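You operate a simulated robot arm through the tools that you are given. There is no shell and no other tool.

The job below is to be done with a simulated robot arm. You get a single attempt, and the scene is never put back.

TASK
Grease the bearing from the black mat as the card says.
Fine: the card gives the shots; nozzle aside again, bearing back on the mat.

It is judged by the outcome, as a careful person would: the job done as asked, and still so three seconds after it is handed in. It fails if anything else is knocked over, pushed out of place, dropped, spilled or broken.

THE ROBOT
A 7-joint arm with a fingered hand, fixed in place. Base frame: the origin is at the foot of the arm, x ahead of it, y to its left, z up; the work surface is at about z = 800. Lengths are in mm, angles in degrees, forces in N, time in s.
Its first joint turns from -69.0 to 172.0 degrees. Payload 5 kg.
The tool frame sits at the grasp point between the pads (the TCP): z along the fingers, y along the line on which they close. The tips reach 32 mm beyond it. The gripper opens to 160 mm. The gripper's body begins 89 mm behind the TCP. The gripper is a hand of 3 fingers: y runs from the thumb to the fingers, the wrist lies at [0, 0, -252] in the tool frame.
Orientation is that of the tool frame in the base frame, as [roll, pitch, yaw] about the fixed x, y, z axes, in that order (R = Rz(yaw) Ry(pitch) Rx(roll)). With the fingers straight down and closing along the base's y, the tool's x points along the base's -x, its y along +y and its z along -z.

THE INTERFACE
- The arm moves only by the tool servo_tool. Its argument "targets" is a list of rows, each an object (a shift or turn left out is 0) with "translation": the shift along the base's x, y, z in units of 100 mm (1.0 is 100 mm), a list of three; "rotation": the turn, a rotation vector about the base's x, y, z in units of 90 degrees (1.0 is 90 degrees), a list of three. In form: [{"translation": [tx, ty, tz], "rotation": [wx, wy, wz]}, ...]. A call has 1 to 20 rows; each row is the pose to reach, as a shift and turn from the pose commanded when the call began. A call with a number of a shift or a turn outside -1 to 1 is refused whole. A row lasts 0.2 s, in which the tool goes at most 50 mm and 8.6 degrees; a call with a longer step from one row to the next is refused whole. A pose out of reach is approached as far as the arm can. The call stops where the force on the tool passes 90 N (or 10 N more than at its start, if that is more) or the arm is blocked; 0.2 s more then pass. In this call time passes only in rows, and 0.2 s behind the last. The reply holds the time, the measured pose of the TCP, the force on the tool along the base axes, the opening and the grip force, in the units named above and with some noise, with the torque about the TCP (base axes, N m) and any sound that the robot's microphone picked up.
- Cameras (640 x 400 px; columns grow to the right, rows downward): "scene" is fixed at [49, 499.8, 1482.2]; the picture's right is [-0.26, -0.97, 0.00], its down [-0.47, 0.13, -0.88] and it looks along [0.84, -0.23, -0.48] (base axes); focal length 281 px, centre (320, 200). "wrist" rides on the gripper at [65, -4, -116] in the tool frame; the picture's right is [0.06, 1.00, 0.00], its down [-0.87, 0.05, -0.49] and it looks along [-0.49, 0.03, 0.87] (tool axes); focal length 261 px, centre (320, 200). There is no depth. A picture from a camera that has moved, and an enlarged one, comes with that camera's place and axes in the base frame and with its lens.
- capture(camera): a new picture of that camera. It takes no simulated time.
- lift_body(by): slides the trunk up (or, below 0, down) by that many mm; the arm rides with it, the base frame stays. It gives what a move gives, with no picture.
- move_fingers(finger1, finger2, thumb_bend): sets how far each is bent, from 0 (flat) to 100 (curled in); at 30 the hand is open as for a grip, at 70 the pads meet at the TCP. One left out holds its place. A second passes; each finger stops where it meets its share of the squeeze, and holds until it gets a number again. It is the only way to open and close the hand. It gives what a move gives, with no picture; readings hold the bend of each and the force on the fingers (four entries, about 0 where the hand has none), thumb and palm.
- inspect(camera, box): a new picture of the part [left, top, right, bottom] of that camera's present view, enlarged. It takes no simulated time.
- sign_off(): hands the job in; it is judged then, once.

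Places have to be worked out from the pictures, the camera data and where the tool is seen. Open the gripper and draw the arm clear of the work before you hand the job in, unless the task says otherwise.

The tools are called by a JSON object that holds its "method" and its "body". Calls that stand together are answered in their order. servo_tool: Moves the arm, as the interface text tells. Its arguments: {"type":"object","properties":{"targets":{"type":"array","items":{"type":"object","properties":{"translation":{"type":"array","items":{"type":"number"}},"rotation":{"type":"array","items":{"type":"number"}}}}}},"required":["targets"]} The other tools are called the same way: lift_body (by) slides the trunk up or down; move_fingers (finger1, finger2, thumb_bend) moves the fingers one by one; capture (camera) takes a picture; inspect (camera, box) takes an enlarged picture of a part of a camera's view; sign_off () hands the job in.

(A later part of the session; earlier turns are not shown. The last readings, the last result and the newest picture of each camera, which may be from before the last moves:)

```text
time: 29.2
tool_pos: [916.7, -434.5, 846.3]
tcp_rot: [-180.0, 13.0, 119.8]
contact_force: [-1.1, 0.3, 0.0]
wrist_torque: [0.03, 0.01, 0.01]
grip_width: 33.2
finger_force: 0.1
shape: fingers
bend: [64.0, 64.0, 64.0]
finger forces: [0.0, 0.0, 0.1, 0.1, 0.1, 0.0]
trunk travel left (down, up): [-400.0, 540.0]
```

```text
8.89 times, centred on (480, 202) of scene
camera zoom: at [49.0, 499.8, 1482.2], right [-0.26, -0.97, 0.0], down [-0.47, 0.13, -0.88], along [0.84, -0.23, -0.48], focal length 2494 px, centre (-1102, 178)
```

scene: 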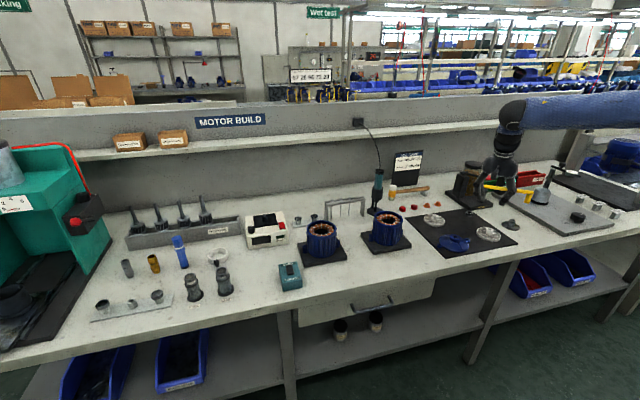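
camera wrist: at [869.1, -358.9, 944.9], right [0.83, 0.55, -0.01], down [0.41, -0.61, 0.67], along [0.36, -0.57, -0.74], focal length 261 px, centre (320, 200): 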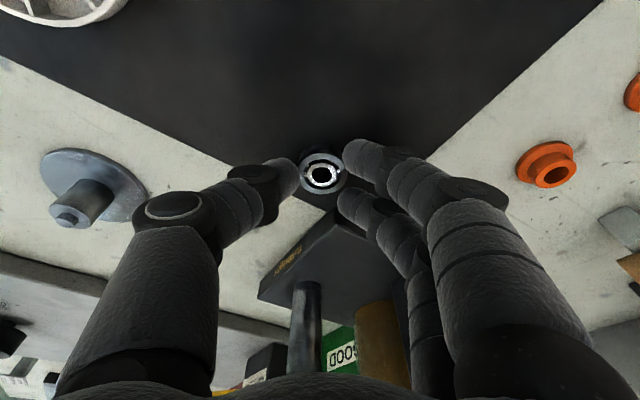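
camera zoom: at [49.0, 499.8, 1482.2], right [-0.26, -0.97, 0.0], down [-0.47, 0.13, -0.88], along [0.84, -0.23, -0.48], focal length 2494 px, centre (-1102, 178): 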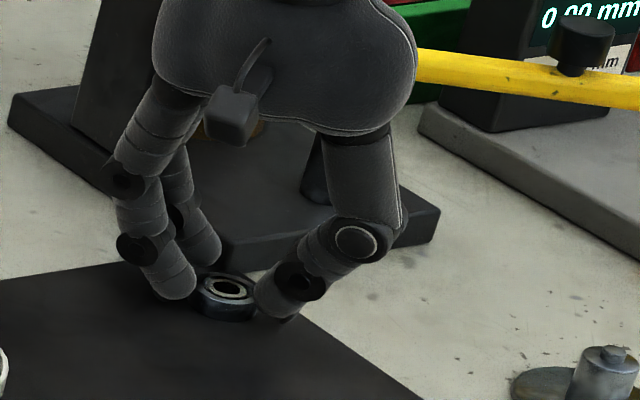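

The tips now sit right around the bearing with a 33 mm gap and no force. I close slightly more to take up the slack before sliding.

{"method": "move_fingers", "body": {"finger1": 66, "finger2": 66, "thumb_bend": 66}}

{"method": "inspect", "body": {"camera": "wrist", "box": [260, 130, 380, 215]}}

{"method": "inspect", "body": {"camera": "scene", "box": [460, 195, 490, 217]}}

```text
time: 30.2
tool_pos: [916.1, -435.3, 845.5]
tcp_rot: [180.0, 13.0, 119.9]
contact_force: [-0.1, -1.1, 0.6]
wrist_torque: [-0.01, 0.0, 0.02]
grip_width: 27.7
finger_force: 0.6
shape: fingers
bend: [65.0, 66.0, 66.0]
finger forces: [0.4, 0.0, 0.1, 0.1, 0.8, 0.0]
trunk travel left (down, up): [-400.0, 540.0]
```

```text
4.71 times, centred on (320, 172) of wrist
camera zoom: at [869.1, -358.9, 944.9], right [0.83, 0.55, -0.01], down [0.41, -0.61, 0.67], along [0.36, -0.57, -0.74], focal length 1227 px, centre (320, 329)
```

zoom: 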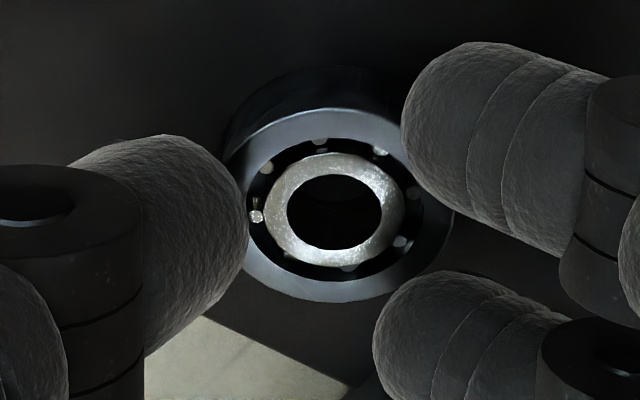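

```text
16.00 times, centred on (475, 206) of scene
camera zoom: at [49.0, 499.8, 1482.2], right [-0.26, -0.97, 0.0], down [-0.47, 0.13, -0.88], along [0.84, -0.23, -0.48], focal length 4489 px, centre (-2160, 104)
```

zoom: 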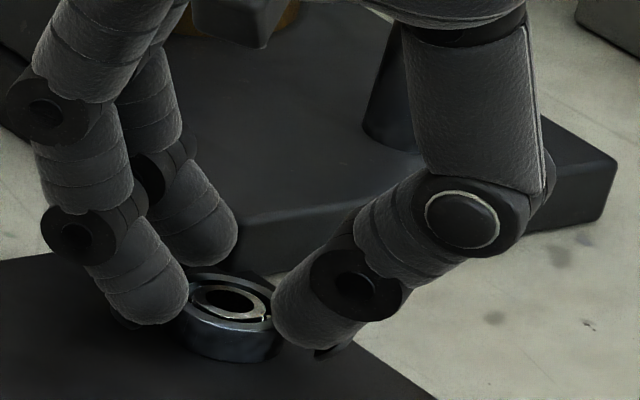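

Only the thumb and finger 1 touch lightly; finger 2, the far one, rides too high because of the tilt. I'll pinch with thumb and finger 1 only, with the bearing centred on their line: reopen a little, shift about 5.5 mm outward, move finger 2 away, then pinch.

{"method": "move_fingers", "body": {"finger1": 62, "finger2": 52, "thumb_bend": 62}}

{"method": "servo_tool", "body": {"targets": [{"translation": [0.014, -0.024, 0.0]}, {"translation": [0.027, -0.047, 0.0]}]}}

{"method": "capture", "body": {"camera": "wrist"}}

{"method": "inspect", "body": {"camera": "scene", "box": [450, 180, 510, 225]}}

```text
time: 31.2
tool_pos: [916.7, -434.0, 845.8]
tcp_rot: [179.9, 12.9, 119.9]
contact_force: [0.7, -0.3, 0.6]
wrist_torque: [0.04, 0.0, -0.01]
grip_width: 38.8
finger_force: 0.4
shape: fingers
bend: [62.0, 52.0, 62.0]
finger forces: [0.5, 0.1, 0.0, 0.0, 0.1, 0.0]
trunk travel left (down, up): [-400.0, 540.0]
```

```text
time: 31.8
tool_pos: [920.0, -437.9, 845.1]
tcp_rot: [179.9, 12.9, 119.9]
contact_force: [-1.2, 0.1, 0.0]
wrist_torque: [0.04, -0.01, 0.02]
grip_width: 39.1
finger_force: 0.2
shape: fingers
bend: [62.0, 52.0, 62.0]
finger forces: [0.4, 0.1, 0.0, 0.0, 0.0, 0.0]
trunk travel left (down, up): [-400.0, 540.0]
```

```text
taken
camera wrist: at [872.5, -363.3, 945.0], right [0.83, 0.55, -0.01], down [0.41, -0.61, 0.67], along [0.36, -0.57, -0.74], focal length 261 px, centre (320, 200)
```

wrist: 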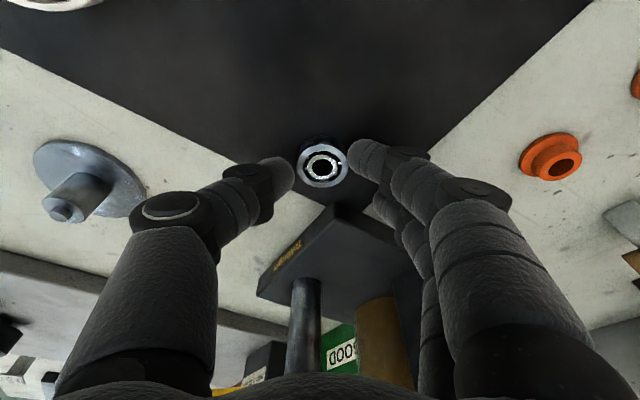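

```text
8.89 times, centred on (480, 202) of scene
camera zoom: at [49.0, 499.8, 1482.2], right [-0.26, -0.97, 0.0], down [-0.47, 0.13, -0.88], along [0.84, -0.23, -0.48], focal length 2494 px, centre (-1102, 178)
```

zoom: 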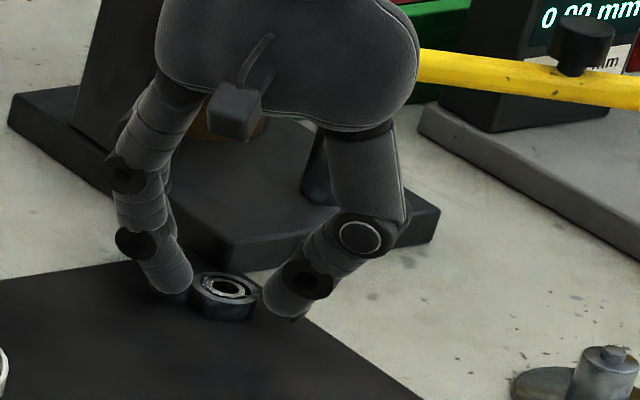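

The bearing now sits on the thumb–finger 1 line, and finger 2 is away. I pinch with those two.

{"method": "move_fingers", "body": {"finger1": 67, "thumb_bend": 67}}

{"method": "inspect", "body": {"camera": "wrist", "box": [260, 130, 380, 215]}}

{"method": "inspect", "body": {"camera": "scene", "box": [460, 195, 490, 217]}}

```text
time: 32.8
tool_pos: [920.4, -438.7, 846.0]
tcp_rot: [-179.9, 13.1, 119.9]
contact_force: [-0.1, 0.3, 1.0]
wrist_torque: [0.0, -0.02, -0.02]
grip_width: 29.4
finger_force: 2.6
shape: fingers
bend: [64.0, 52.0, 66.0]
finger forces: [2.8, 0.0, 0.0, 0.0, 2.6, 0.0]
trunk travel left (down, up): [-400.0, 540.0]
```

```text
4.71 times, centred on (320, 172) of wrist
camera zoom: at [872.4, -363.3, 944.9], right [0.83, 0.55, -0.01], down [0.41, -0.61, 0.67], along [0.36, -0.57, -0.74], focal length 1227 px, centre (320, 329)
```

zoom: 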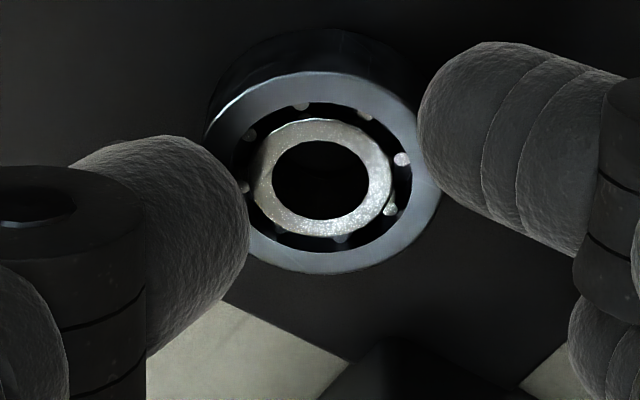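

```text
16.00 times, centred on (475, 206) of scene
camera zoom: at [49.0, 499.8, 1482.2], right [-0.26, -0.97, 0.0], down [-0.47, 0.13, -0.88], along [0.84, -0.23, -0.48], focal length 4489 px, centre (-2160, 104)
```

zoom: 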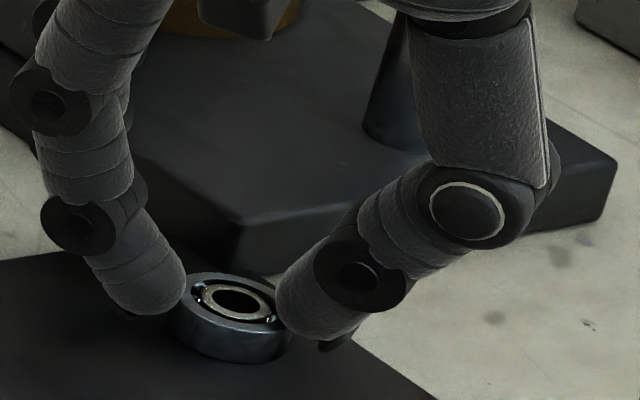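

The pinch holds at about 2.7 N with the bearing still flat. I slide it slowly inward along the mat as a first short trial.

{"method": "servo_tool", "body": {"targets": [{"translation": [-0.05, 0.03, 0.0]}, {"translation": [-0.1, 0.06, 0.0]}, {"translation": [-0.15, 0.09, 0.0]}, {"translation": [-0.2, 0.12, 0.0]}]}}

{"method": "inspect", "body": {"camera": "wrist", "box": [260, 130, 380, 215]}}

{"method": "inspect", "body": {"camera": "scene", "box": [450, 190, 500, 225]}}

```text
time: 33.8
tool_pos: [901.6, -427.1, 847.4]
tcp_rot: [-179.9, 13.0, 119.9]
contact_force: [0.9, -0.5, 2.8]
wrist_torque: [-0.07, 0.03, 0.04]
grip_width: 26.2
finger_force: 2.1
shape: fingers
bend: [65.0, 52.0, 67.0]
finger forces: [1.5, 0.0, 0.0, 0.1, 2.6, 0.0]
trunk travel left (down, up): [-400.0, 540.0]
```

```text
4.71 times, centred on (320, 172) of wrist
camera zoom: at [852.2, -351.6, 945.1], right [0.83, 0.55, -0.01], down [0.41, -0.61, 0.67], along [0.36, -0.57, -0.74], focal length 1227 px, centre (320, 329)
```

zoom: 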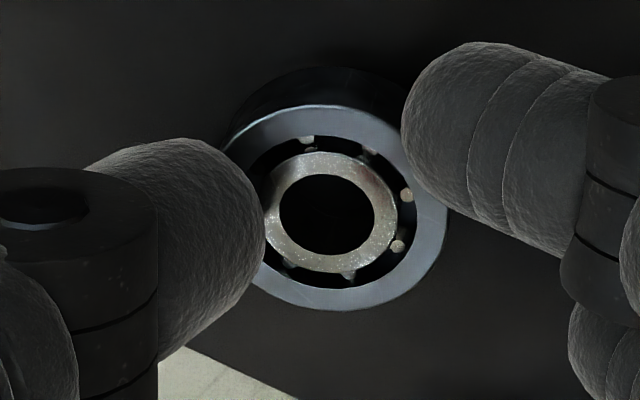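

```text
11.43 times, centred on (475, 208) of scene
camera zoom: at [49.0, 499.8, 1482.2], right [-0.26, -0.97, 0.0], down [-0.47, 0.13, -0.88], along [0.84, -0.23, -0.48], focal length 3206 px, centre (-1451, 114)
```

zoom: 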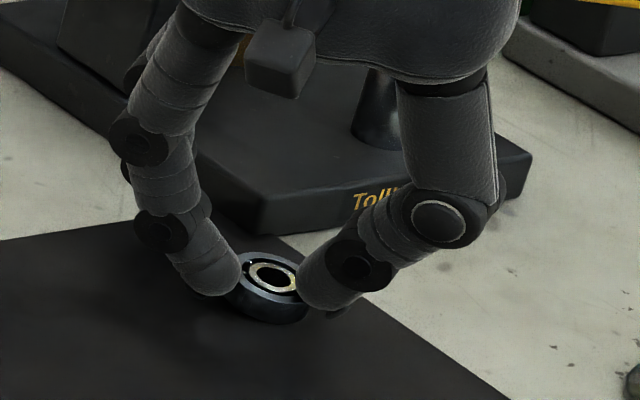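

The bearing followed, lagging slightly, and is now at about (908,-434), clear enough of the handle to reduce the tilt. I open the fingers, lift a few mm, reduce the tilt to about 8° and re-centre for a three-finger grip.

{"method": "move_fingers", "body": {"finger1": 59, "finger2": 59, "thumb_bend": 59}}

{"method": "servo_tool", "body": {"targets": [{"translation": [0.0, 0.0, 0.08]}, {"translation": [0.045, -0.03, 0.09], "rotation": [0.0481, 0.0278, 0]}, {"translation": [0.045, -0.03, 0.09], "rotation": [0.0481, 0.0278, 0]}]}}

{"method": "capture", "body": {"camera": "wrist"}}

{"method": "inspect", "body": {"camera": "scene", "box": [440, 140, 520, 225]}}

```text
time: 34.8
tool_pos: [900.0, -426.5, 845.6]
tcp_rot: [-180.0, 13.0, 119.9]
contact_force: [0.5, -1.2, 2.7]
wrist_torque: [0.03, -0.02, 0.03]
grip_width: 46.6
finger_force: 1.8
shape: fingers
bend: [61.0, 59.0, 59.0]
finger forces: [2.4, 0.0, 0.0, 0.0, 0.0, 0.0]
trunk travel left (down, up): [-400.0, 540.0]
```

```text
time: 35.6
tool_pos: [903.9, -429.6, 854.1]
tcp_rot: [180.0, 8.0, 120.0]
contact_force: [-0.5, 0.5, -0.3]
wrist_torque: [0.01, 0.01, 0.02]
grip_width: 50.8
finger_force: 0.0
shape: fingers
bend: [59.0, 59.0, 59.0]
finger forces: [0.1, 0.0, 0.0, 0.0, 0.0, 0.1]
trunk travel left (down, up): [-400.0, 540.0]
```

```text
taken
camera wrist: at [860.8, -362.3, 960.8], right [0.83, 0.55, -0.01], down [0.44, -0.66, 0.61], along [0.33, -0.51, -0.79], focal length 261 px, centre (320, 200)
```

wrist: 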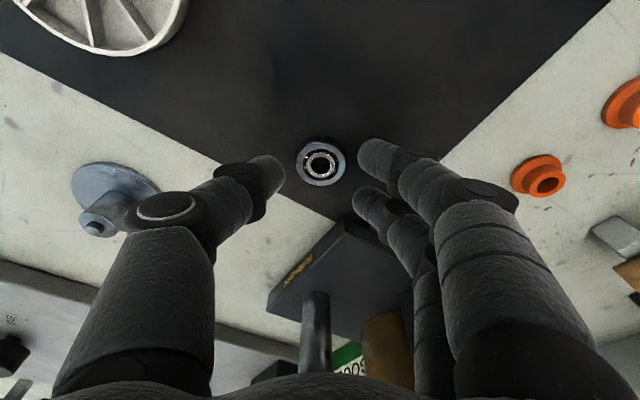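

```text
4.71 times, centred on (480, 182) of scene
camera zoom: at [49.0, 499.8, 1482.2], right [-0.26, -0.97, 0.0], down [-0.47, 0.13, -0.88], along [0.84, -0.23, -0.48], focal length 1320 px, centre (-433, 282)
```

zoom: 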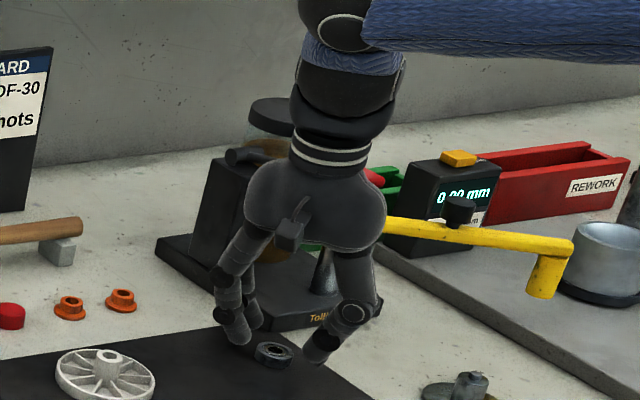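

Tilt 8° is reachable, and the bearing is now at about (905,-432), central under the hand. I lower to grasp height and close all three fingers.

{"method": "servo_tool", "body": {"targets": [{"translation": [-0.008, 0.008, -0.04]}, {"translation": [-0.008, 0.008, -0.08]}]}}

{"method": "move_fingers", "body": {"finger1": 64, "finger2": 64, "thumb_bend": 64}}

{"method": "inspect", "body": {"camera": "wrist", "box": [260, 130, 380, 215]}}

{"method": "inspect", "body": {"camera": "scene", "box": [450, 190, 500, 225]}}

```text
time: 36.2
tool_pos: [904.4, -429.6, 848.2]
tcp_rot: [-180.0, 8.0, 119.9]
contact_force: [0.0, -0.1, -1.0]
wrist_torque: [-0.01, 0.03, 0.0]
grip_width: 50.9
finger_force: 0.1
shape: fingers
bend: [59.0, 59.0, 59.0]
finger forces: [0.0, 0.0, 0.0, 0.0, 0.0, 0.0]
trunk travel left (down, up): [-400.0, 540.0]
```

```text
time: 37.2
tool_pos: [903.4, -428.4, 846.5]
tcp_rot: [180.0, 8.0, 119.9]
contact_force: [-0.7, 0.1, 0.2]
wrist_torque: [-0.06, 0.04, 0.0]
grip_width: 33.4
finger_force: 0.5
shape: fingers
bend: [64.0, 64.0, 64.0]
finger forces: [0.0, 0.0, 0.0, 0.0, 0.4, 0.0]
trunk travel left (down, up): [-400.0, 540.0]
```

```text
4.71 times, centred on (320, 172) of wrist
camera zoom: at [860.2, -361.2, 952.7], right [0.83, 0.55, -0.01], down [0.44, -0.66, 0.61], along [0.33, -0.51, -0.79], focal length 1227 px, centre (320, 329)
```

zoom: 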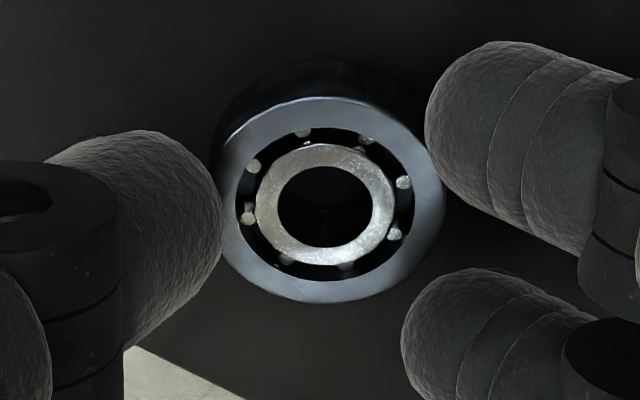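

```text
11.43 times, centred on (475, 208) of scene
camera zoom: at [49.0, 499.8, 1482.2], right [-0.26, -0.97, 0.0], down [-0.47, 0.13, -0.88], along [0.84, -0.23, -0.48], focal length 3206 px, centre (-1451, 114)
```

zoom: 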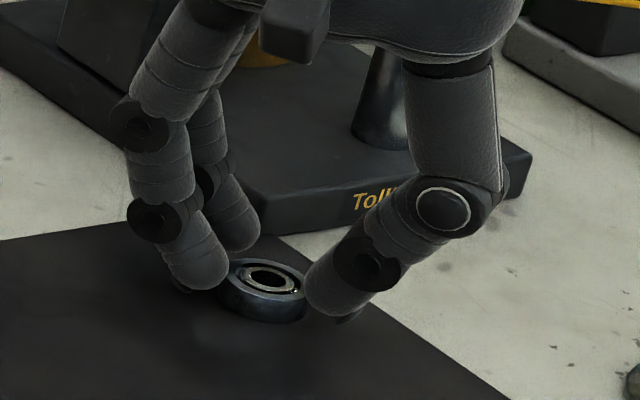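

The three digits now surround the bearing well. I lower another 2 mm for better engagement and close to grip.

{"method": "servo_tool", "body": {"targets": [{"translation": [0.0, 0.0, -0.01]}, {"translation": [0.0, 0.0, -0.02]}]}}

{"method": "move_fingers", "body": {"finger1": 68, "finger2": 68, "thumb_bend": 66}}

{"method": "inspect", "body": {"camera": "wrist", "box": [260, 130, 380, 215]}}

{"method": "inspect", "body": {"camera": "scene", "box": [450, 190, 500, 225]}}

```text
time: 37.8
tool_pos: [903.1, -428.4, 844.8]
tcp_rot: [180.0, 8.0, 120.0]
contact_force: [-0.5, 0.0, 2.2]
wrist_torque: [-0.02, 0.05, 0.0]
grip_width: 33.4
finger_force: 0.7
shape: fingers
bend: [64.0, 64.0, 64.0]
finger forces: [0.0, 0.0, 0.0, 0.0, 1.4, 0.1]
trunk travel left (down, up): [-400.0, 540.0]
```

```text
time: 38.8
tool_pos: [902.9, -428.8, 844.1]
tcp_rot: [180.0, 8.1, 119.9]
contact_force: [0.6, -0.5, 1.3]
wrist_torque: [0.0, -0.02, 0.01]
grip_width: 28.0
finger_force: 2.4
shape: fingers
bend: [66.0, 67.0, 65.0]
finger forces: [1.7, 1.2, 0.0, 0.1, 2.4, 0.0]
trunk travel left (down, up): [-400.0, 540.0]
```

```text
4.71 times, centred on (320, 172) of wrist
camera zoom: at [859.9, -361.1, 951.2], right [0.83, 0.55, -0.01], down [0.44, -0.66, 0.61], along [0.33, -0.51, -0.79], focal length 1227 px, centre (320, 329)
```

zoom: 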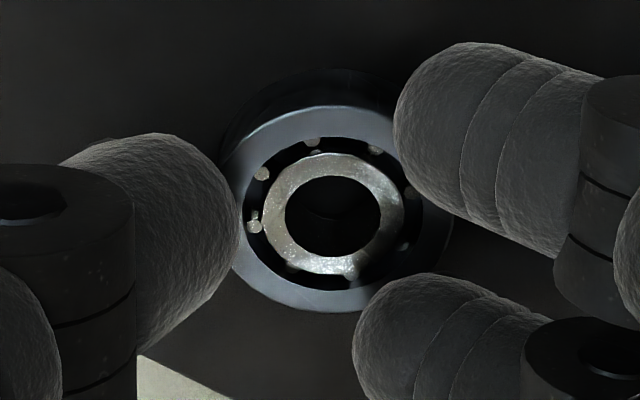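

```text
11.43 times, centred on (475, 208) of scene
camera zoom: at [49.0, 499.8, 1482.2], right [-0.26, -0.97, 0.0], down [-0.47, 0.13, -0.88], along [0.84, -0.23, -0.48], focal length 3206 px, centre (-1451, 114)
```

zoom: 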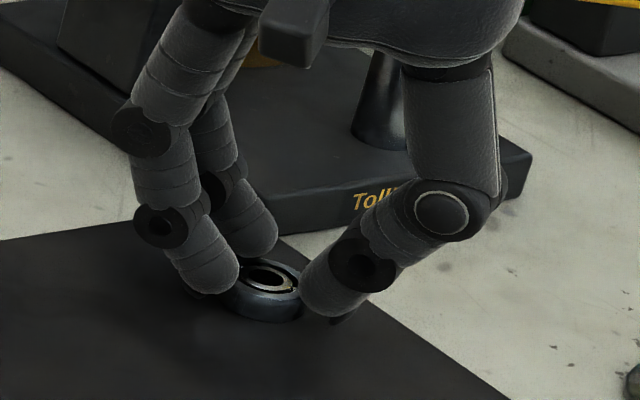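

All three digits hold the bearing (1.7, 1.2 and 2.4 N). I slide it along the mat toward the middle where a more upright grip is possible.

{"method": "servo_tool", "body": {"targets": [{"translation": [-0.06, 0.025, 0.0]}, {"translation": [-0.12, 0.05, 0.0]}, {"translation": [-0.18, 0.075, 0.0]}, {"translation": [-0.24, 0.1, 0.0]}, {"translation": [-0.3, 0.125, 0.0]}, {"translation": [-0.36, 0.15, 0.0]}, {"translation": [-0.42, 0.175, 0.0]}, {"translation": [-0.48, 0.2, 0.0]}]}}

{"method": "capture", "body": {"camera": "wrist"}}

{"method": "inspect", "body": {"camera": "scene", "box": [450, 190, 500, 225]}}

```text
time: 40.6
tool_pos: [856.7, -409.2, 846.3]
tcp_rot: [180.0, 8.0, 119.9]
contact_force: [-0.1, -0.6, 0.7]
wrist_torque: [-0.01, -0.03, 0.0]
grip_width: 25.3
finger_force: 1.4
shape: fingers
bend: [67.0, 67.0, 66.0]
finger forces: [0.9, 0.8, 0.0, 0.0, 1.7, 0.0]
trunk travel left (down, up): [-400.0, 540.0]
```

```text
taken
camera wrist: at [812.8, -341.1, 952.5], right [0.83, 0.55, -0.01], down [0.44, -0.66, 0.61], along [0.33, -0.51, -0.79], focal length 261 px, centre (320, 200)
```

wrist: 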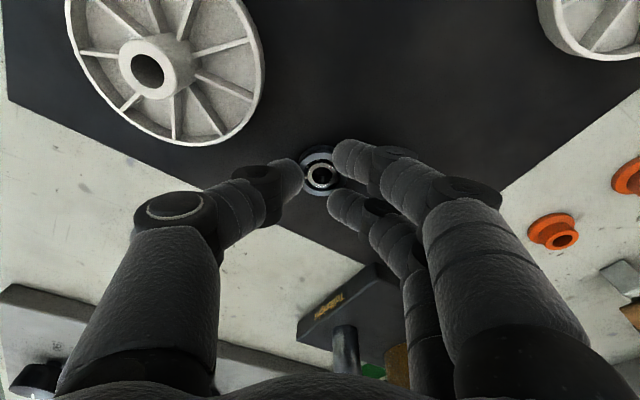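

```text
11.43 times, centred on (475, 208) of scene
camera zoom: at [49.0, 499.8, 1482.2], right [-0.26, -0.97, 0.0], down [-0.47, 0.13, -0.88], along [0.84, -0.23, -0.48], focal length 3206 px, centre (-1451, 114)
```

zoom: 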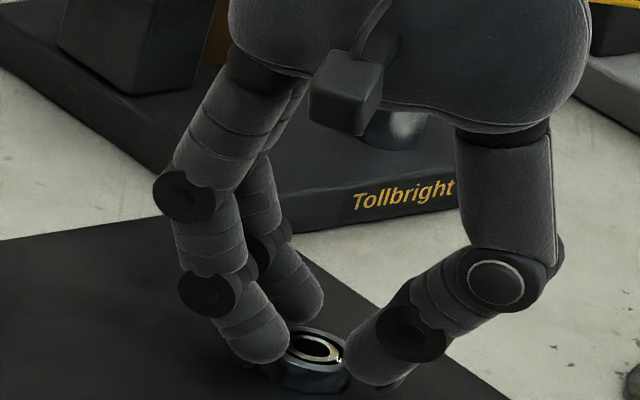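

The bearing is now at about (861,-415), well within reach and clear of the lever. I open, straighten the hand to about 5° tilt, re-centre and lower again.

{"method": "move_fingers", "body": {"finger1": 60, "finger2": 60, "thumb_bend": 60}}

{"method": "servo_tool", "body": {"targets": [{"translation": [0.0, 0.0, 0.06]}, {"translation": [0.015, -0.012, 0.06], "rotation": [0.0289, 0.0167, 0]}, {"translation": [0.015, -0.012, 0.03], "rotation": [0.0289, 0.0167, 0]}, {"translation": [0.015, -0.012, 0.0], "rotation": [0.0289, 0.0167, 0]}]}}

{"method": "capture", "body": {"camera": "wrist"}}

{"method": "inspect", "body": {"camera": "scene", "box": [450, 190, 500, 225]}}

```text
time: 41.6
tool_pos: [857.0, -407.8, 846.8]
tcp_rot: [180.0, 8.0, 119.9]
contact_force: [0.3, 0.0, -0.3]
wrist_torque: [0.0, -0.02, 0.02]
grip_width: 46.7
finger_force: 0.0
shape: fingers
bend: [60.0, 60.0, 60.0]
finger forces: [0.0, 0.0, 0.0, 0.0, 0.0, 0.0]
trunk travel left (down, up): [-400.0, 540.0]
```

```text
time: 42.6
tool_pos: [856.5, -410.2, 846.0]
tcp_rot: [179.9, 5.0, 119.9]
contact_force: [0.1, -1.0, -0.5]
wrist_torque: [0.01, -0.01, 0.05]
grip_width: 46.7
finger_force: 0.1
shape: fingers
bend: [60.0, 60.0, 60.0]
finger forces: [0.0, 0.0, 0.1, 0.0, 0.0, 0.0]
trunk travel left (down, up): [-400.0, 540.0]
```

```text
taken
camera wrist: at [816.4, -347.0, 956.1], right [0.83, 0.55, 0.0], down [0.46, -0.69, 0.56], along [0.31, -0.47, -0.83], focal length 261 px, centre (320, 200)
```

wrist: 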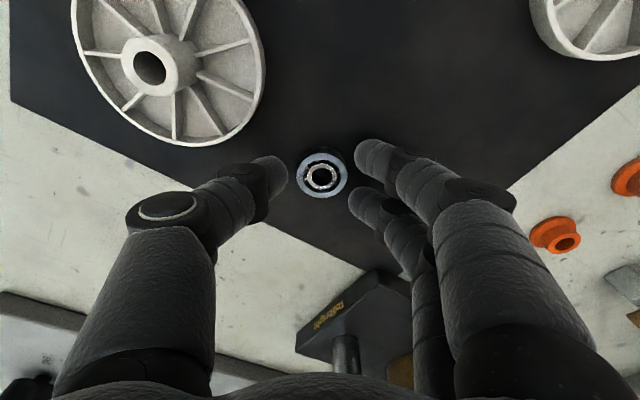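

```text
11.43 times, centred on (475, 208) of scene
camera zoom: at [49.0, 499.8, 1482.2], right [-0.26, -0.97, 0.0], down [-0.47, 0.13, -0.88], along [0.84, -0.23, -0.48], focal length 3206 px, centre (-1451, 114)
```

zoom: 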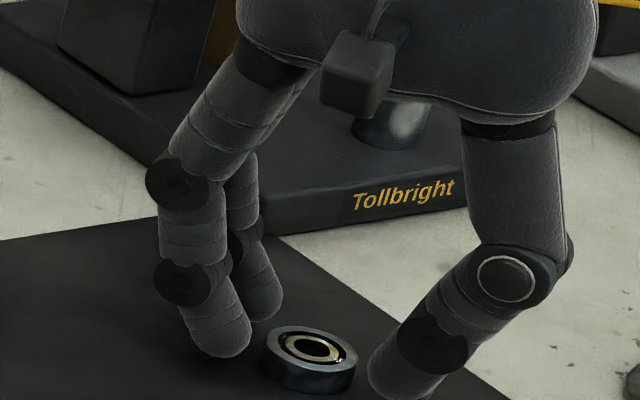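

The hand is nearly upright, with the bearing centred. I lower 3 mm more and close with a firmer squeeze for lifting.

{"method": "servo_tool", "body": {"targets": [{"translation": [0.0, 0.0, -0.015]}, {"translation": [0.0, 0.0, -0.03]}]}}

{"method": "move_fingers", "body": {"finger1": 65, "finger2": 65, "thumb_bend": 65}}

{"method": "move_fingers", "body": {"finger1": 71, "finger2": 71, "thumb_bend": 71}}

{"method": "inspect", "body": {"camera": "wrist", "box": [260, 130, 380, 215]}}

{"method": "inspect", "body": {"camera": "scene", "box": [460, 203, 492, 225]}}

```text
time: 43.2
tool_pos: [857.7, -410.0, 844.6]
tcp_rot: [179.8, 5.0, 119.9]
contact_force: [2.4, -0.3, 11.0]
wrist_torque: [0.25, -0.29, -0.08]
grip_width: 46.7
finger_force: 5.6
shape: fingers
bend: [61.0, 60.0, 60.0]
finger forces: [10.6, 0.0, 0.1, 0.0, 0.1, 0.0]
trunk travel left (down, up): [-400.0, 540.0]
```

```text
time: 44.2
tool_pos: [856.2, -409.9, 842.9]
tcp_rot: [-180.0, 5.1, 120.1]
contact_force: [1.3, 1.9, 4.4]
wrist_torque: [0.09, -0.07, 0.02]
grip_width: 31.5
finger_force: 3.2
shape: fingers
bend: [65.0, 64.0, 65.0]
finger forces: [2.7, 2.2, 0.1, 0.0, 1.6, 0.1]
trunk travel left (down, up): [-400.0, 540.0]
```

```text
time: 45.2
tool_pos: [856.2, -409.6, 842.2]
tcp_rot: [-180.0, 5.0, 119.9]
contact_force: [1.1, 1.6, 1.5]
wrist_torque: [0.0, 0.01, 0.02]
grip_width: 27.5
finger_force: 10.6
shape: fingers
bend: [67.0, 67.0, 67.0]
finger forces: [4.8, 5.8, 0.0, 0.0, 10.1, 0.1]
trunk travel left (down, up): [-400.0, 540.0]
```

```text
4.71 times, centred on (320, 172) of wrist
camera zoom: at [816.2, -347.3, 952.8], right [0.83, 0.55, -0.01], down [0.46, -0.69, 0.57], along [0.31, -0.47, -0.82], focal length 1227 px, centre (320, 329)
```

zoom: 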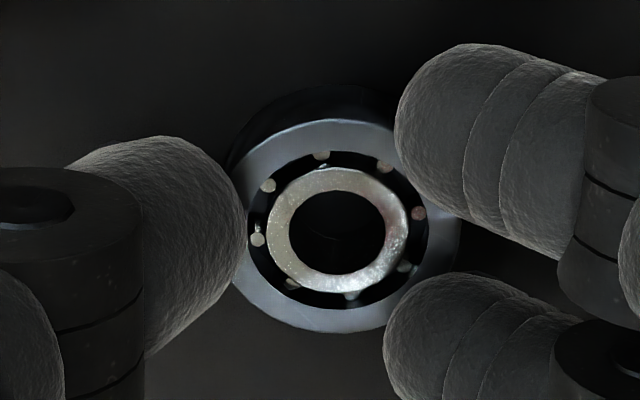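

```text
16.00 times, centred on (476, 214) of scene
camera zoom: at [49.0, 499.8, 1482.2], right [-0.26, -0.97, 0.0], down [-0.47, 0.13, -0.88], along [0.84, -0.23, -0.48], focal length 4489 px, centre (-2176, -24)
```

zoom: 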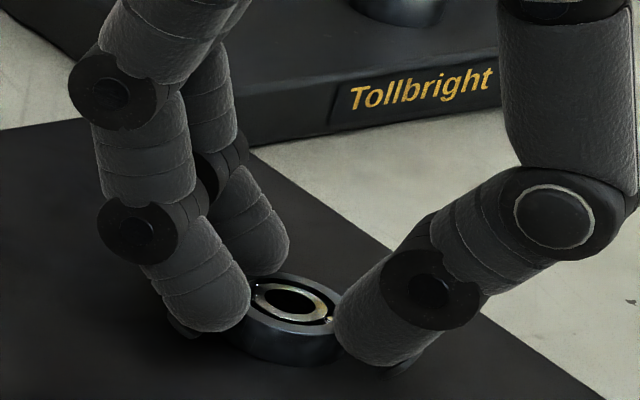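

The grip is balanced: thumb 10 N against fingers 4.8 and 5.8 N. I lift 10 mm slowly and check that the bearing comes along level.

{"method": "servo_tool", "body": {"targets": [{"translation": [0.0, 0.0, 0.03]}, {"translation": [0.0, 0.0, 0.06]}, {"translation": [0.0, 0.0, 0.1]}]}}

{"method": "inspect", "body": {"camera": "wrist", "box": [260, 130, 380, 215]}}

{"method": "inspect", "body": {"camera": "scene", "box": [460, 203, 492, 225]}}

```text
time: 46.0
tool_pos: [857.1, -410.1, 852.7]
tcp_rot: [179.9, 5.0, 119.9]
contact_force: [0.4, 0.6, -0.8]
wrist_torque: [-0.04, -0.02, -0.01]
grip_width: 16.1
finger_force: 5.6
shape: fingers
bend: [70.0, 70.0, 69.0]
finger forces: [2.8, 2.9, 0.0, 0.0, 5.2, 0.0]
trunk travel left (down, up): [-400.0, 540.0]
```

```text
4.71 times, centred on (320, 172) of wrist
camera zoom: at [815.9, -347.5, 962.4], right [0.83, 0.55, -0.01], down [0.46, -0.69, 0.57], along [0.31, -0.47, -0.82], focal length 1227 px, centre (320, 329)
```

zoom: 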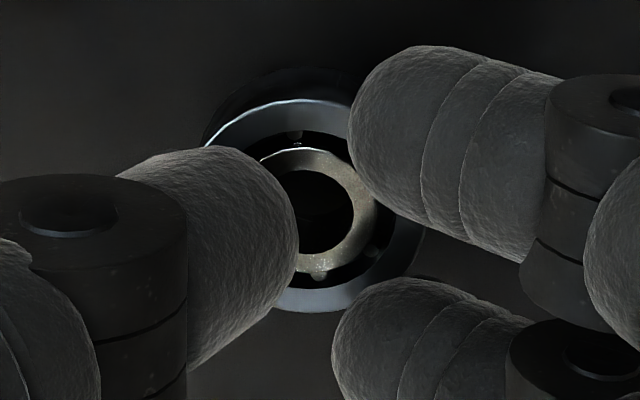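

```text
16.00 times, centred on (476, 214) of scene
camera zoom: at [49.0, 499.8, 1482.2], right [-0.26, -0.97, 0.0], down [-0.47, 0.13, -0.88], along [0.84, -0.23, -0.48], focal length 4489 px, centre (-2176, -24)
```

zoom: 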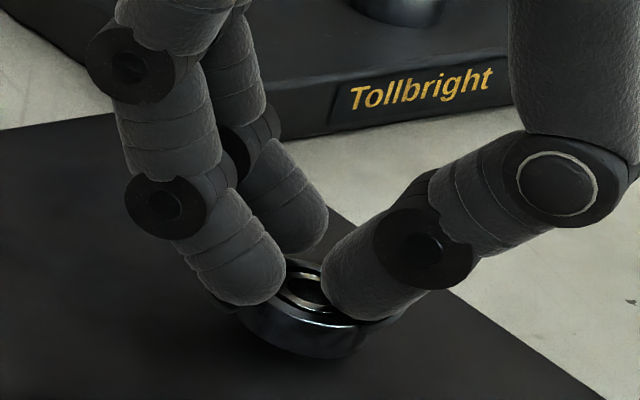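

The rounded tips slid up over the bearing's top edge and it stayed on the mat, so the tips must go lower and the hand more upright. I open, rise, reduce the tilt to 2° and look again.

{"method": "move_fingers", "body": {"finger1": 60, "finger2": 60, "thumb_bend": 60}}

{"method": "servo_tool", "body": {"targets": [{"translation": [0.0, 0.0, 0.03]}, {"translation": [0.01, -0.01, 0.03], "rotation": [0.0289, 0.0167, 0]}, {"translation": [0.01, -0.01, 0.03], "rotation": [0.0289, 0.0167, 0]}]}}

{"method": "capture", "body": {"camera": "wrist"}}

{"method": "inspect", "body": {"camera": "wrist", "box": [260, 130, 380, 215]}}

{"method": "inspect", "body": {"camera": "scene", "box": [450, 190, 500, 225]}}

```text
time: 47.0
tool_pos: [857.1, -410.2, 851.6]
tcp_rot: [179.9, 5.0, 120.0]
contact_force: [0.7, -0.6, 0.0]
wrist_torque: [-0.05, 0.0, -0.06]
grip_width: 46.7
finger_force: 0.0
shape: fingers
bend: [60.0, 60.0, 60.0]
finger forces: [0.1, 0.1, 0.0, 0.0, 0.0, 0.0]
trunk travel left (down, up): [-400.0, 540.0]
```

```text
time: 47.8
tool_pos: [858.9, -410.7, 854.2]
tcp_rot: [-180.0, 2.1, 120.0]
contact_force: [-0.7, 0.2, -0.5]
wrist_torque: [-0.01, 0.03, -0.01]
grip_width: 46.7
finger_force: 0.1
shape: fingers
bend: [60.0, 60.0, 60.0]
finger forces: [0.0, 0.1, 0.1, 0.1, 0.0, 0.1]
trunk travel left (down, up): [-400.0, 540.0]
```

```text
taken
camera wrist: at [820.5, -353.5, 969.2], right [0.83, 0.55, 0.0], down [0.47, -0.71, 0.52], along [0.29, -0.44, -0.85], focal length 261 px, centre (320, 200)
```

wrist: 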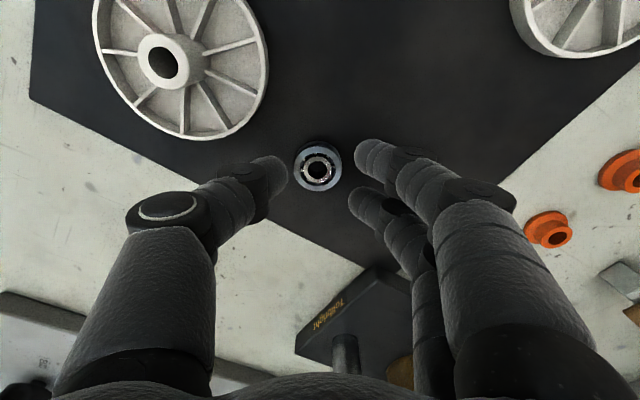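

```text
4.71 times, centred on (320, 172) of wrist
camera zoom: at [820.5, -353.5, 969.2], right [0.83, 0.55, 0.0], down [0.47, -0.71, 0.52], along [0.29, -0.44, -0.85], focal length 1227 px, centre (320, 329)
```

zoom: 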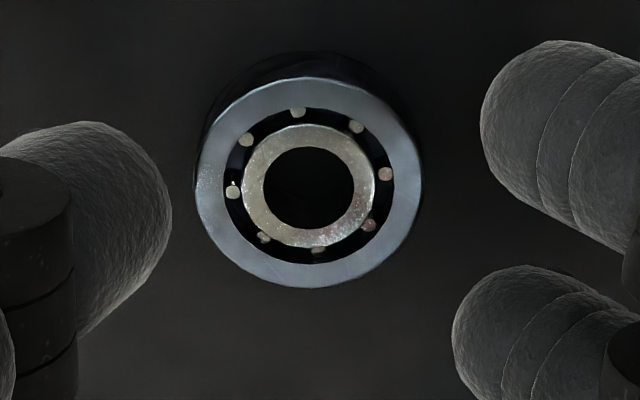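

```text
11.43 times, centred on (475, 208) of scene
camera zoom: at [49.0, 499.8, 1482.2], right [-0.26, -0.97, 0.0], down [-0.47, 0.13, -0.88], along [0.84, -0.23, -0.48], focal length 3206 px, centre (-1451, 114)
```

zoom: 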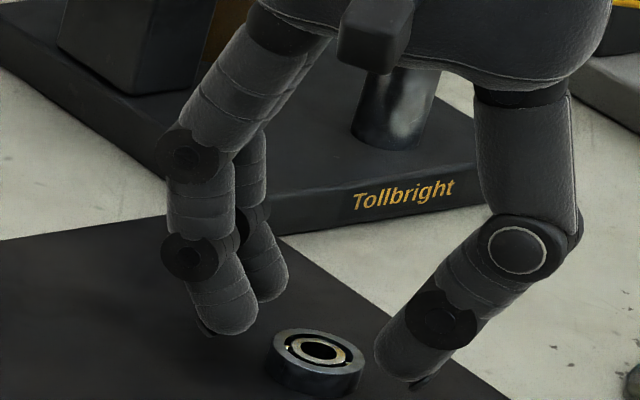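

The bearing sits undisturbed at about (859,-414). I pre-close to 63, re-centre and lower to just above the mat.

{"method": "move_fingers", "body": {"finger1": 63, "finger2": 63, "thumb_bend": 63}}

{"method": "servo_tool", "body": {"targets": [{"translation": [-0.014, 0.0, -0.04]}, {"translation": [-0.014, 0.0, -0.08]}, {"translation": [-0.014, 0.0, -0.11]}]}}

{"method": "inspect", "body": {"camera": "wrist", "box": [260, 130, 380, 215]}}

{"method": "inspect", "body": {"camera": "scene", "box": [460, 203, 492, 225]}}

```text
time: 48.8
tool_pos: [858.8, -411.6, 854.0]
tcp_rot: [179.9, 2.0, 119.7]
contact_force: [-0.2, -0.5, 0.0]
wrist_torque: [-0.02, -0.03, 0.02]
grip_width: 37.0
finger_force: 0.1
shape: fingers
bend: [63.0, 63.0, 63.0]
finger forces: [0.1, 0.0, 0.1, 0.0, 0.1, 0.0]
trunk travel left (down, up): [-400.0, 540.0]
```

```text
time: 49.6
tool_pos: [856.5, -410.4, 843.8]
tcp_rot: [180.0, 2.1, 119.9]
contact_force: [-0.4, -0.3, 2.3]
wrist_torque: [-0.02, 0.03, -0.03]
grip_width: 36.8
finger_force: 1.2
shape: fingers
bend: [63.0, 63.0, 63.0]
finger forces: [0.0, 0.0, 0.1, 0.1, 1.5, 0.1]
trunk travel left (down, up): [-400.0, 540.0]
```

```text
4.71 times, centred on (320, 172) of wrist
camera zoom: at [819.0, -353.1, 958.4], right [0.83, 0.55, 0.0], down [0.47, -0.71, 0.52], along [0.29, -0.44, -0.85], focal length 1227 px, centre (320, 329)
```

zoom: 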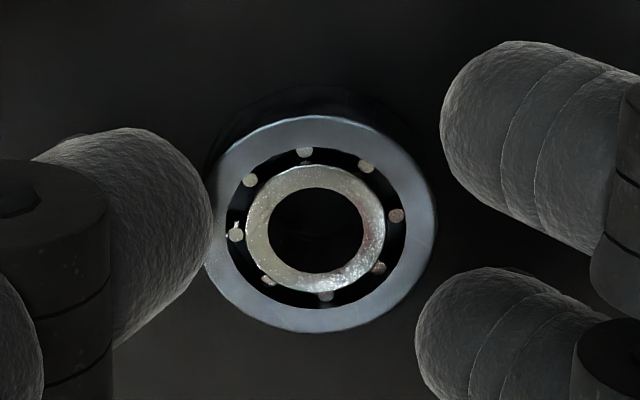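

```text
16.00 times, centred on (476, 214) of scene
camera zoom: at [49.0, 499.8, 1482.2], right [-0.26, -0.97, 0.0], down [-0.47, 0.13, -0.88], along [0.84, -0.23, -0.48], focal length 4489 px, centre (-2176, -24)
```

zoom: 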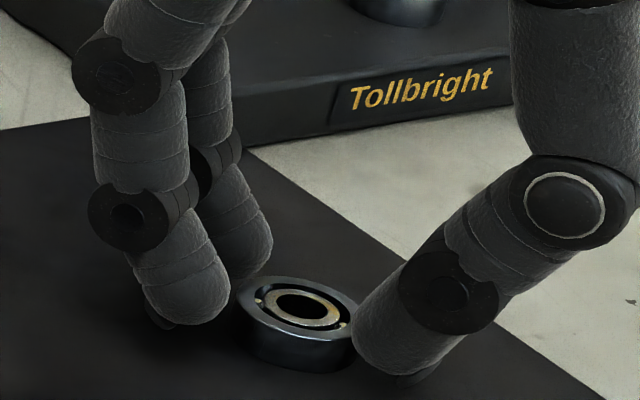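

The thumb now touches the mat beside the bearing. I close a little, press lower as the curling tips rise, and repeat so that the tips grip low on the ring.

{"method": "move_fingers", "body": {"finger1": 66, "finger2": 66, "thumb_bend": 64}}

{"method": "servo_tool", "body": {"targets": [{"translation": [0.0, 0.0, -0.01]}, {"translation": [0.0, 0.0, -0.02]}, {"translation": [0.0, 0.0, -0.03]}]}}

{"method": "inspect", "body": {"camera": "wrist", "box": [260, 130, 380, 215]}}

{"method": "inspect", "body": {"camera": "scene", "box": [460, 203, 492, 225]}}

```text
time: 50.6
tool_pos: [856.9, -411.1, 844.4]
tcp_rot: [180.0, 2.0, 119.9]
contact_force: [-0.1, -0.1, 1.4]
wrist_torque: [-0.01, -0.02, -0.01]
grip_width: 30.3
finger_force: 0.3
shape: fingers
bend: [66.0, 65.0, 64.0]
finger forces: [0.0, 0.7, 0.0, 0.0, 1.1, 0.0]
trunk travel left (down, up): [-400.0, 540.0]
```

```text
time: 51.4
tool_pos: [855.7, -409.9, 843.0]
tcp_rot: [180.0, 2.1, 119.9]
contact_force: [1.2, -0.7, 7.3]
wrist_torque: [-0.03, -0.04, 0.0]
grip_width: 30.1
finger_force: 3.7
shape: fingers
bend: [66.0, 65.0, 64.0]
finger forces: [0.6, 3.8, 0.0, 0.1, 3.0, 0.1]
trunk travel left (down, up): [-400.0, 540.0]
```

```text
4.71 times, centred on (320, 172) of wrist
camera zoom: at [818.7, -353.0, 956.4], right [0.83, 0.55, 0.0], down [0.47, -0.71, 0.52], along [0.29, -0.44, -0.85], focal length 1227 px, centre (320, 329)
```

zoom: 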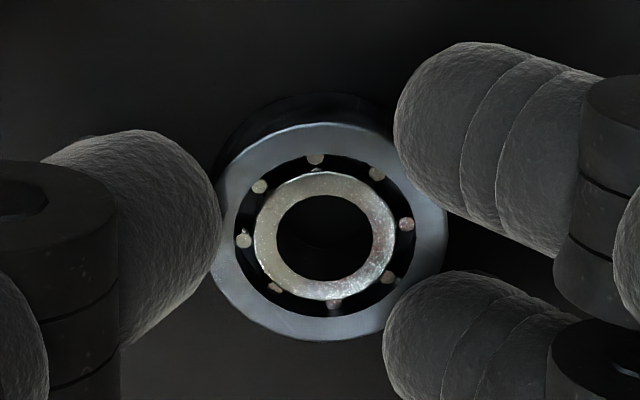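

```text
16.00 times, centred on (476, 214) of scene
camera zoom: at [49.0, 499.8, 1482.2], right [-0.26, -0.97, 0.0], down [-0.47, 0.13, -0.88], along [0.84, -0.23, -0.48], focal length 4489 px, centre (-2176, -24)
```

zoom: 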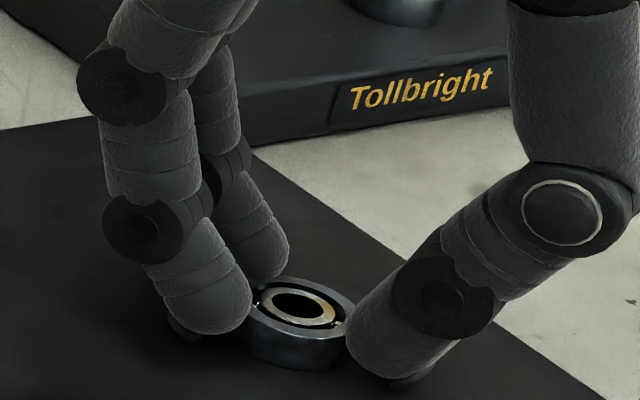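

The tips are pressed low, with contact on thumb and finger 2 and light contact on finger 1. I squeeze now, then lift only 4 mm to test.

{"method": "move_fingers", "body": {"finger1": 69, "finger2": 69, "thumb_bend": 67}}

{"method": "servo_tool", "body": {"targets": [{"translation": [0.0, 0.0, -0.01]}, {"translation": [0.0, 0.0, -0.02]}]}}

{"method": "inspect", "body": {"camera": "wrist", "box": [260, 130, 380, 215]}}

{"method": "inspect", "body": {"camera": "scene", "box": [460, 203, 492, 225]}}

```text
time: 52.4
tool_pos: [856.4, -410.1, 841.9]
tcp_rot: [179.9, 2.0, 120.0]
contact_force: [2.2, -0.4, 7.9]
wrist_torque: [-0.08, -0.07, 0.04]
grip_width: 28.5
finger_force: 8.3
shape: fingers
bend: [67.0, 66.0, 66.0]
finger forces: [2.5, 6.4, 0.0, 0.1, 7.3, 0.0]
trunk travel left (down, up): [-400.0, 540.0]
```

```text
time: 53.0
tool_pos: [856.1, -409.6, 841.7]
tcp_rot: [-180.0, 2.1, 119.9]
contact_force: [1.3, -2.3, 17.2]
wrist_torque: [-0.18, 0.06, 0.05]
grip_width: 28.4
finger_force: 12.6
shape: fingers
bend: [67.0, 67.0, 66.0]
finger forces: [3.0, 7.8, 0.1, 0.1, 14.3, 0.0]
trunk travel left (down, up): [-400.0, 540.0]
```

```text
4.71 times, centred on (320, 172) of wrist
camera zoom: at [818.6, -352.7, 955.3], right [0.83, 0.55, 0.0], down [0.47, -0.71, 0.52], along [0.29, -0.44, -0.85], focal length 1227 px, centre (320, 329)
```

zoom: 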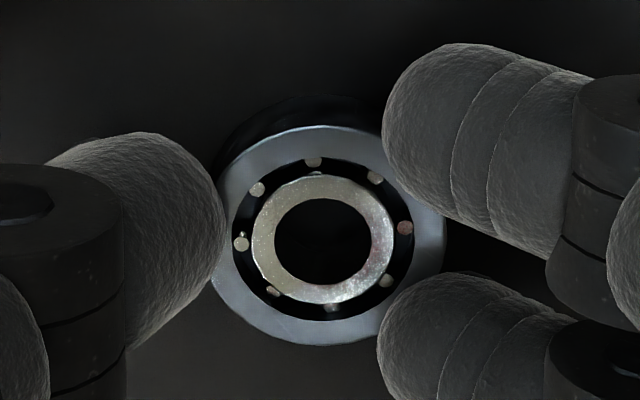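

```text
16.00 times, centred on (476, 214) of scene
camera zoom: at [49.0, 499.8, 1482.2], right [-0.26, -0.97, 0.0], down [-0.47, 0.13, -0.88], along [0.84, -0.23, -0.48], focal length 4489 px, centre (-2176, -24)
```

zoom: 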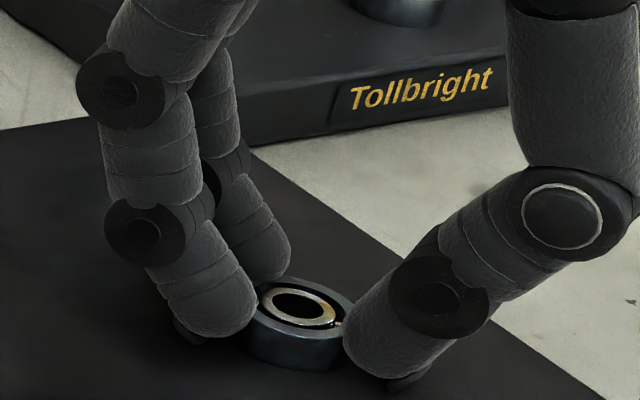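

All three digits press with the tips low. I lift 6 mm gently and check whether the bearing rises.

{"method": "servo_tool", "body": {"targets": [{"translation": [0.0, 0.0, 0.025]}, {"translation": [0.0, 0.0, 0.05]}, {"translation": [0.0, 0.0, 0.08]}, {"translation": [0.0, 0.0, 0.11]}]}}

{"method": "inspect", "body": {"camera": "wrist", "box": [260, 130, 380, 215]}}

{"method": "inspect", "body": {"camera": "scene", "box": [460, 203, 492, 225]}}

```text
time: 54.0
tool_pos: [856.7, -411.8, 850.6]
tcp_rot: [-180.0, 2.0, 120.0]
contact_force: [0.7, 0.2, -0.3]
wrist_torque: [0.03, 0.02, 0.01]
grip_width: 27.9
finger_force: 4.2
shape: fingers
bend: [67.0, 66.0, 66.0]
finger forces: [1.9, 3.0, 0.0, 0.0, 4.7, 0.0]
trunk travel left (down, up): [-400.0, 540.0]
```

```text
4.71 times, centred on (320, 172) of wrist
camera zoom: at [818.9, -353.9, 964.1], right [0.83, 0.55, 0.0], down [0.47, -0.71, 0.52], along [0.29, -0.44, -0.85], focal length 1227 px, centre (320, 329)
```

zoom: 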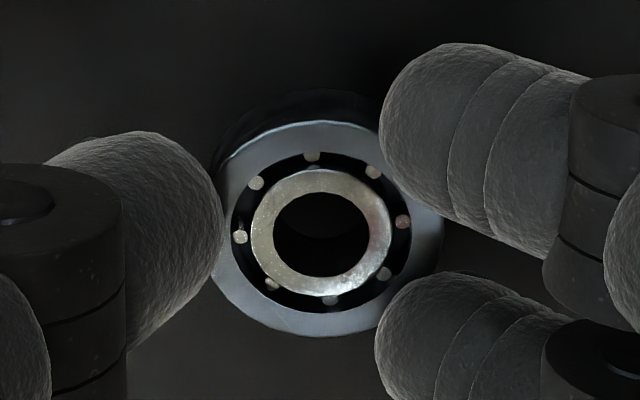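

```text
16.00 times, centred on (476, 214) of scene
camera zoom: at [49.0, 499.8, 1482.2], right [-0.26, -0.97, 0.0], down [-0.47, 0.13, -0.88], along [0.84, -0.23, -0.48], focal length 4489 px, centre (-2176, -24)
```

zoom: 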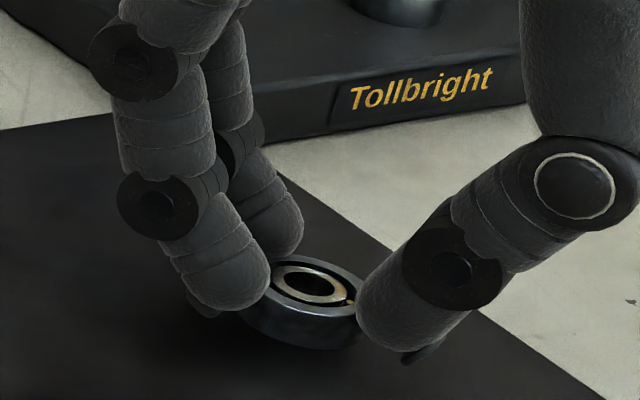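

The bearing is lifted cleanly and held level. I raise it further while drawing inward, away from the lever, before going to the seat.

{"method": "servo_tool", "body": {"targets": [{"translation": [-0.05, 0.0, 0.1]}, {"translation": [-0.15, 0.0, 0.2]}, {"translation": [-0.27, 0.0, 0.3]}, {"translation": [-0.4, 0.0, 0.4]}, {"translation": [-0.52, 0.0, 0.5]}, {"translation": [-0.64, 0.0, 0.55]}, {"translation": [-0.74, 0.0, 0.55]}]}}

{"method": "servo_tool", "body": {"targets": [{"translation": [0.0, -0.1, 0.0]}, {"translation": [0.0, -0.25, 0.0]}, {"translation": [0.0, -0.4, 0.0]}, {"translation": [0.0, -0.55, 0.0]}, {"translation": [0.0, -0.65, 0.0]}, {"translation": [0.0, -0.7, 0.0]}]}}

{"method": "capture", "body": {"camera": "wrist"}}

{"method": "capture", "body": {"camera": "scene"}}

```text
time: 55.6
tool_pos: [784.1, -409.9, 903.9]
tcp_rot: [179.9, 2.0, 119.8]
contact_force: [0.6, -0.7, -1.1]
wrist_torque: [-0.02, -0.05, -0.01]
grip_width: 28.2
finger_force: 4.2
shape: fingers
bend: [67.0, 66.0, 66.0]
finger forces: [1.9, 2.7, 0.0, 0.1, 4.5, 0.1]
trunk travel left (down, up): [-400.0, 540.0]
```

```text
time: 57.0
tool_pos: [783.5, -481.2, 904.5]
tcp_rot: [-179.9, 2.0, 119.9]
contact_force: [-0.3, -1.3, 0.1]
wrist_torque: [-0.02, -0.01, -0.06]
grip_width: 24.9
finger_force: 3.4
shape: fingers
bend: [68.0, 67.0, 66.0]
finger forces: [2.2, 2.4, 0.1, 0.1, 3.1, 0.0]
trunk travel left (down, up): [-400.0, 540.0]
```

```text
taken
camera wrist: at [745.1, -423.6, 1019.2], right [0.83, 0.55, 0.0], down [0.47, -0.71, 0.52], along [0.29, -0.44, -0.85], focal length 261 px, centre (320, 200)
```

wrist: 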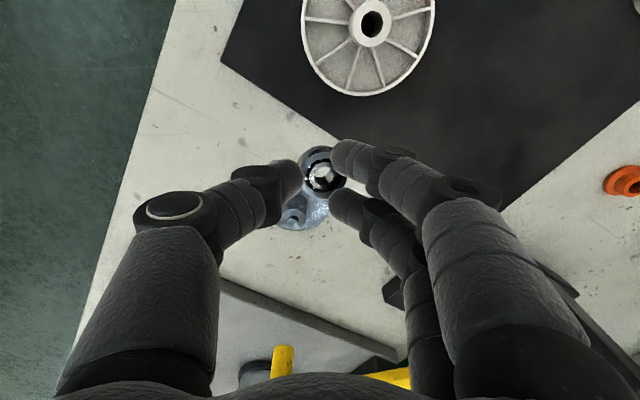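

```text
taken
```

scene: 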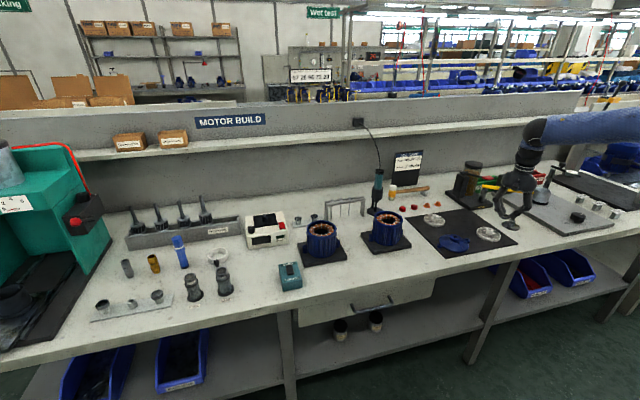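

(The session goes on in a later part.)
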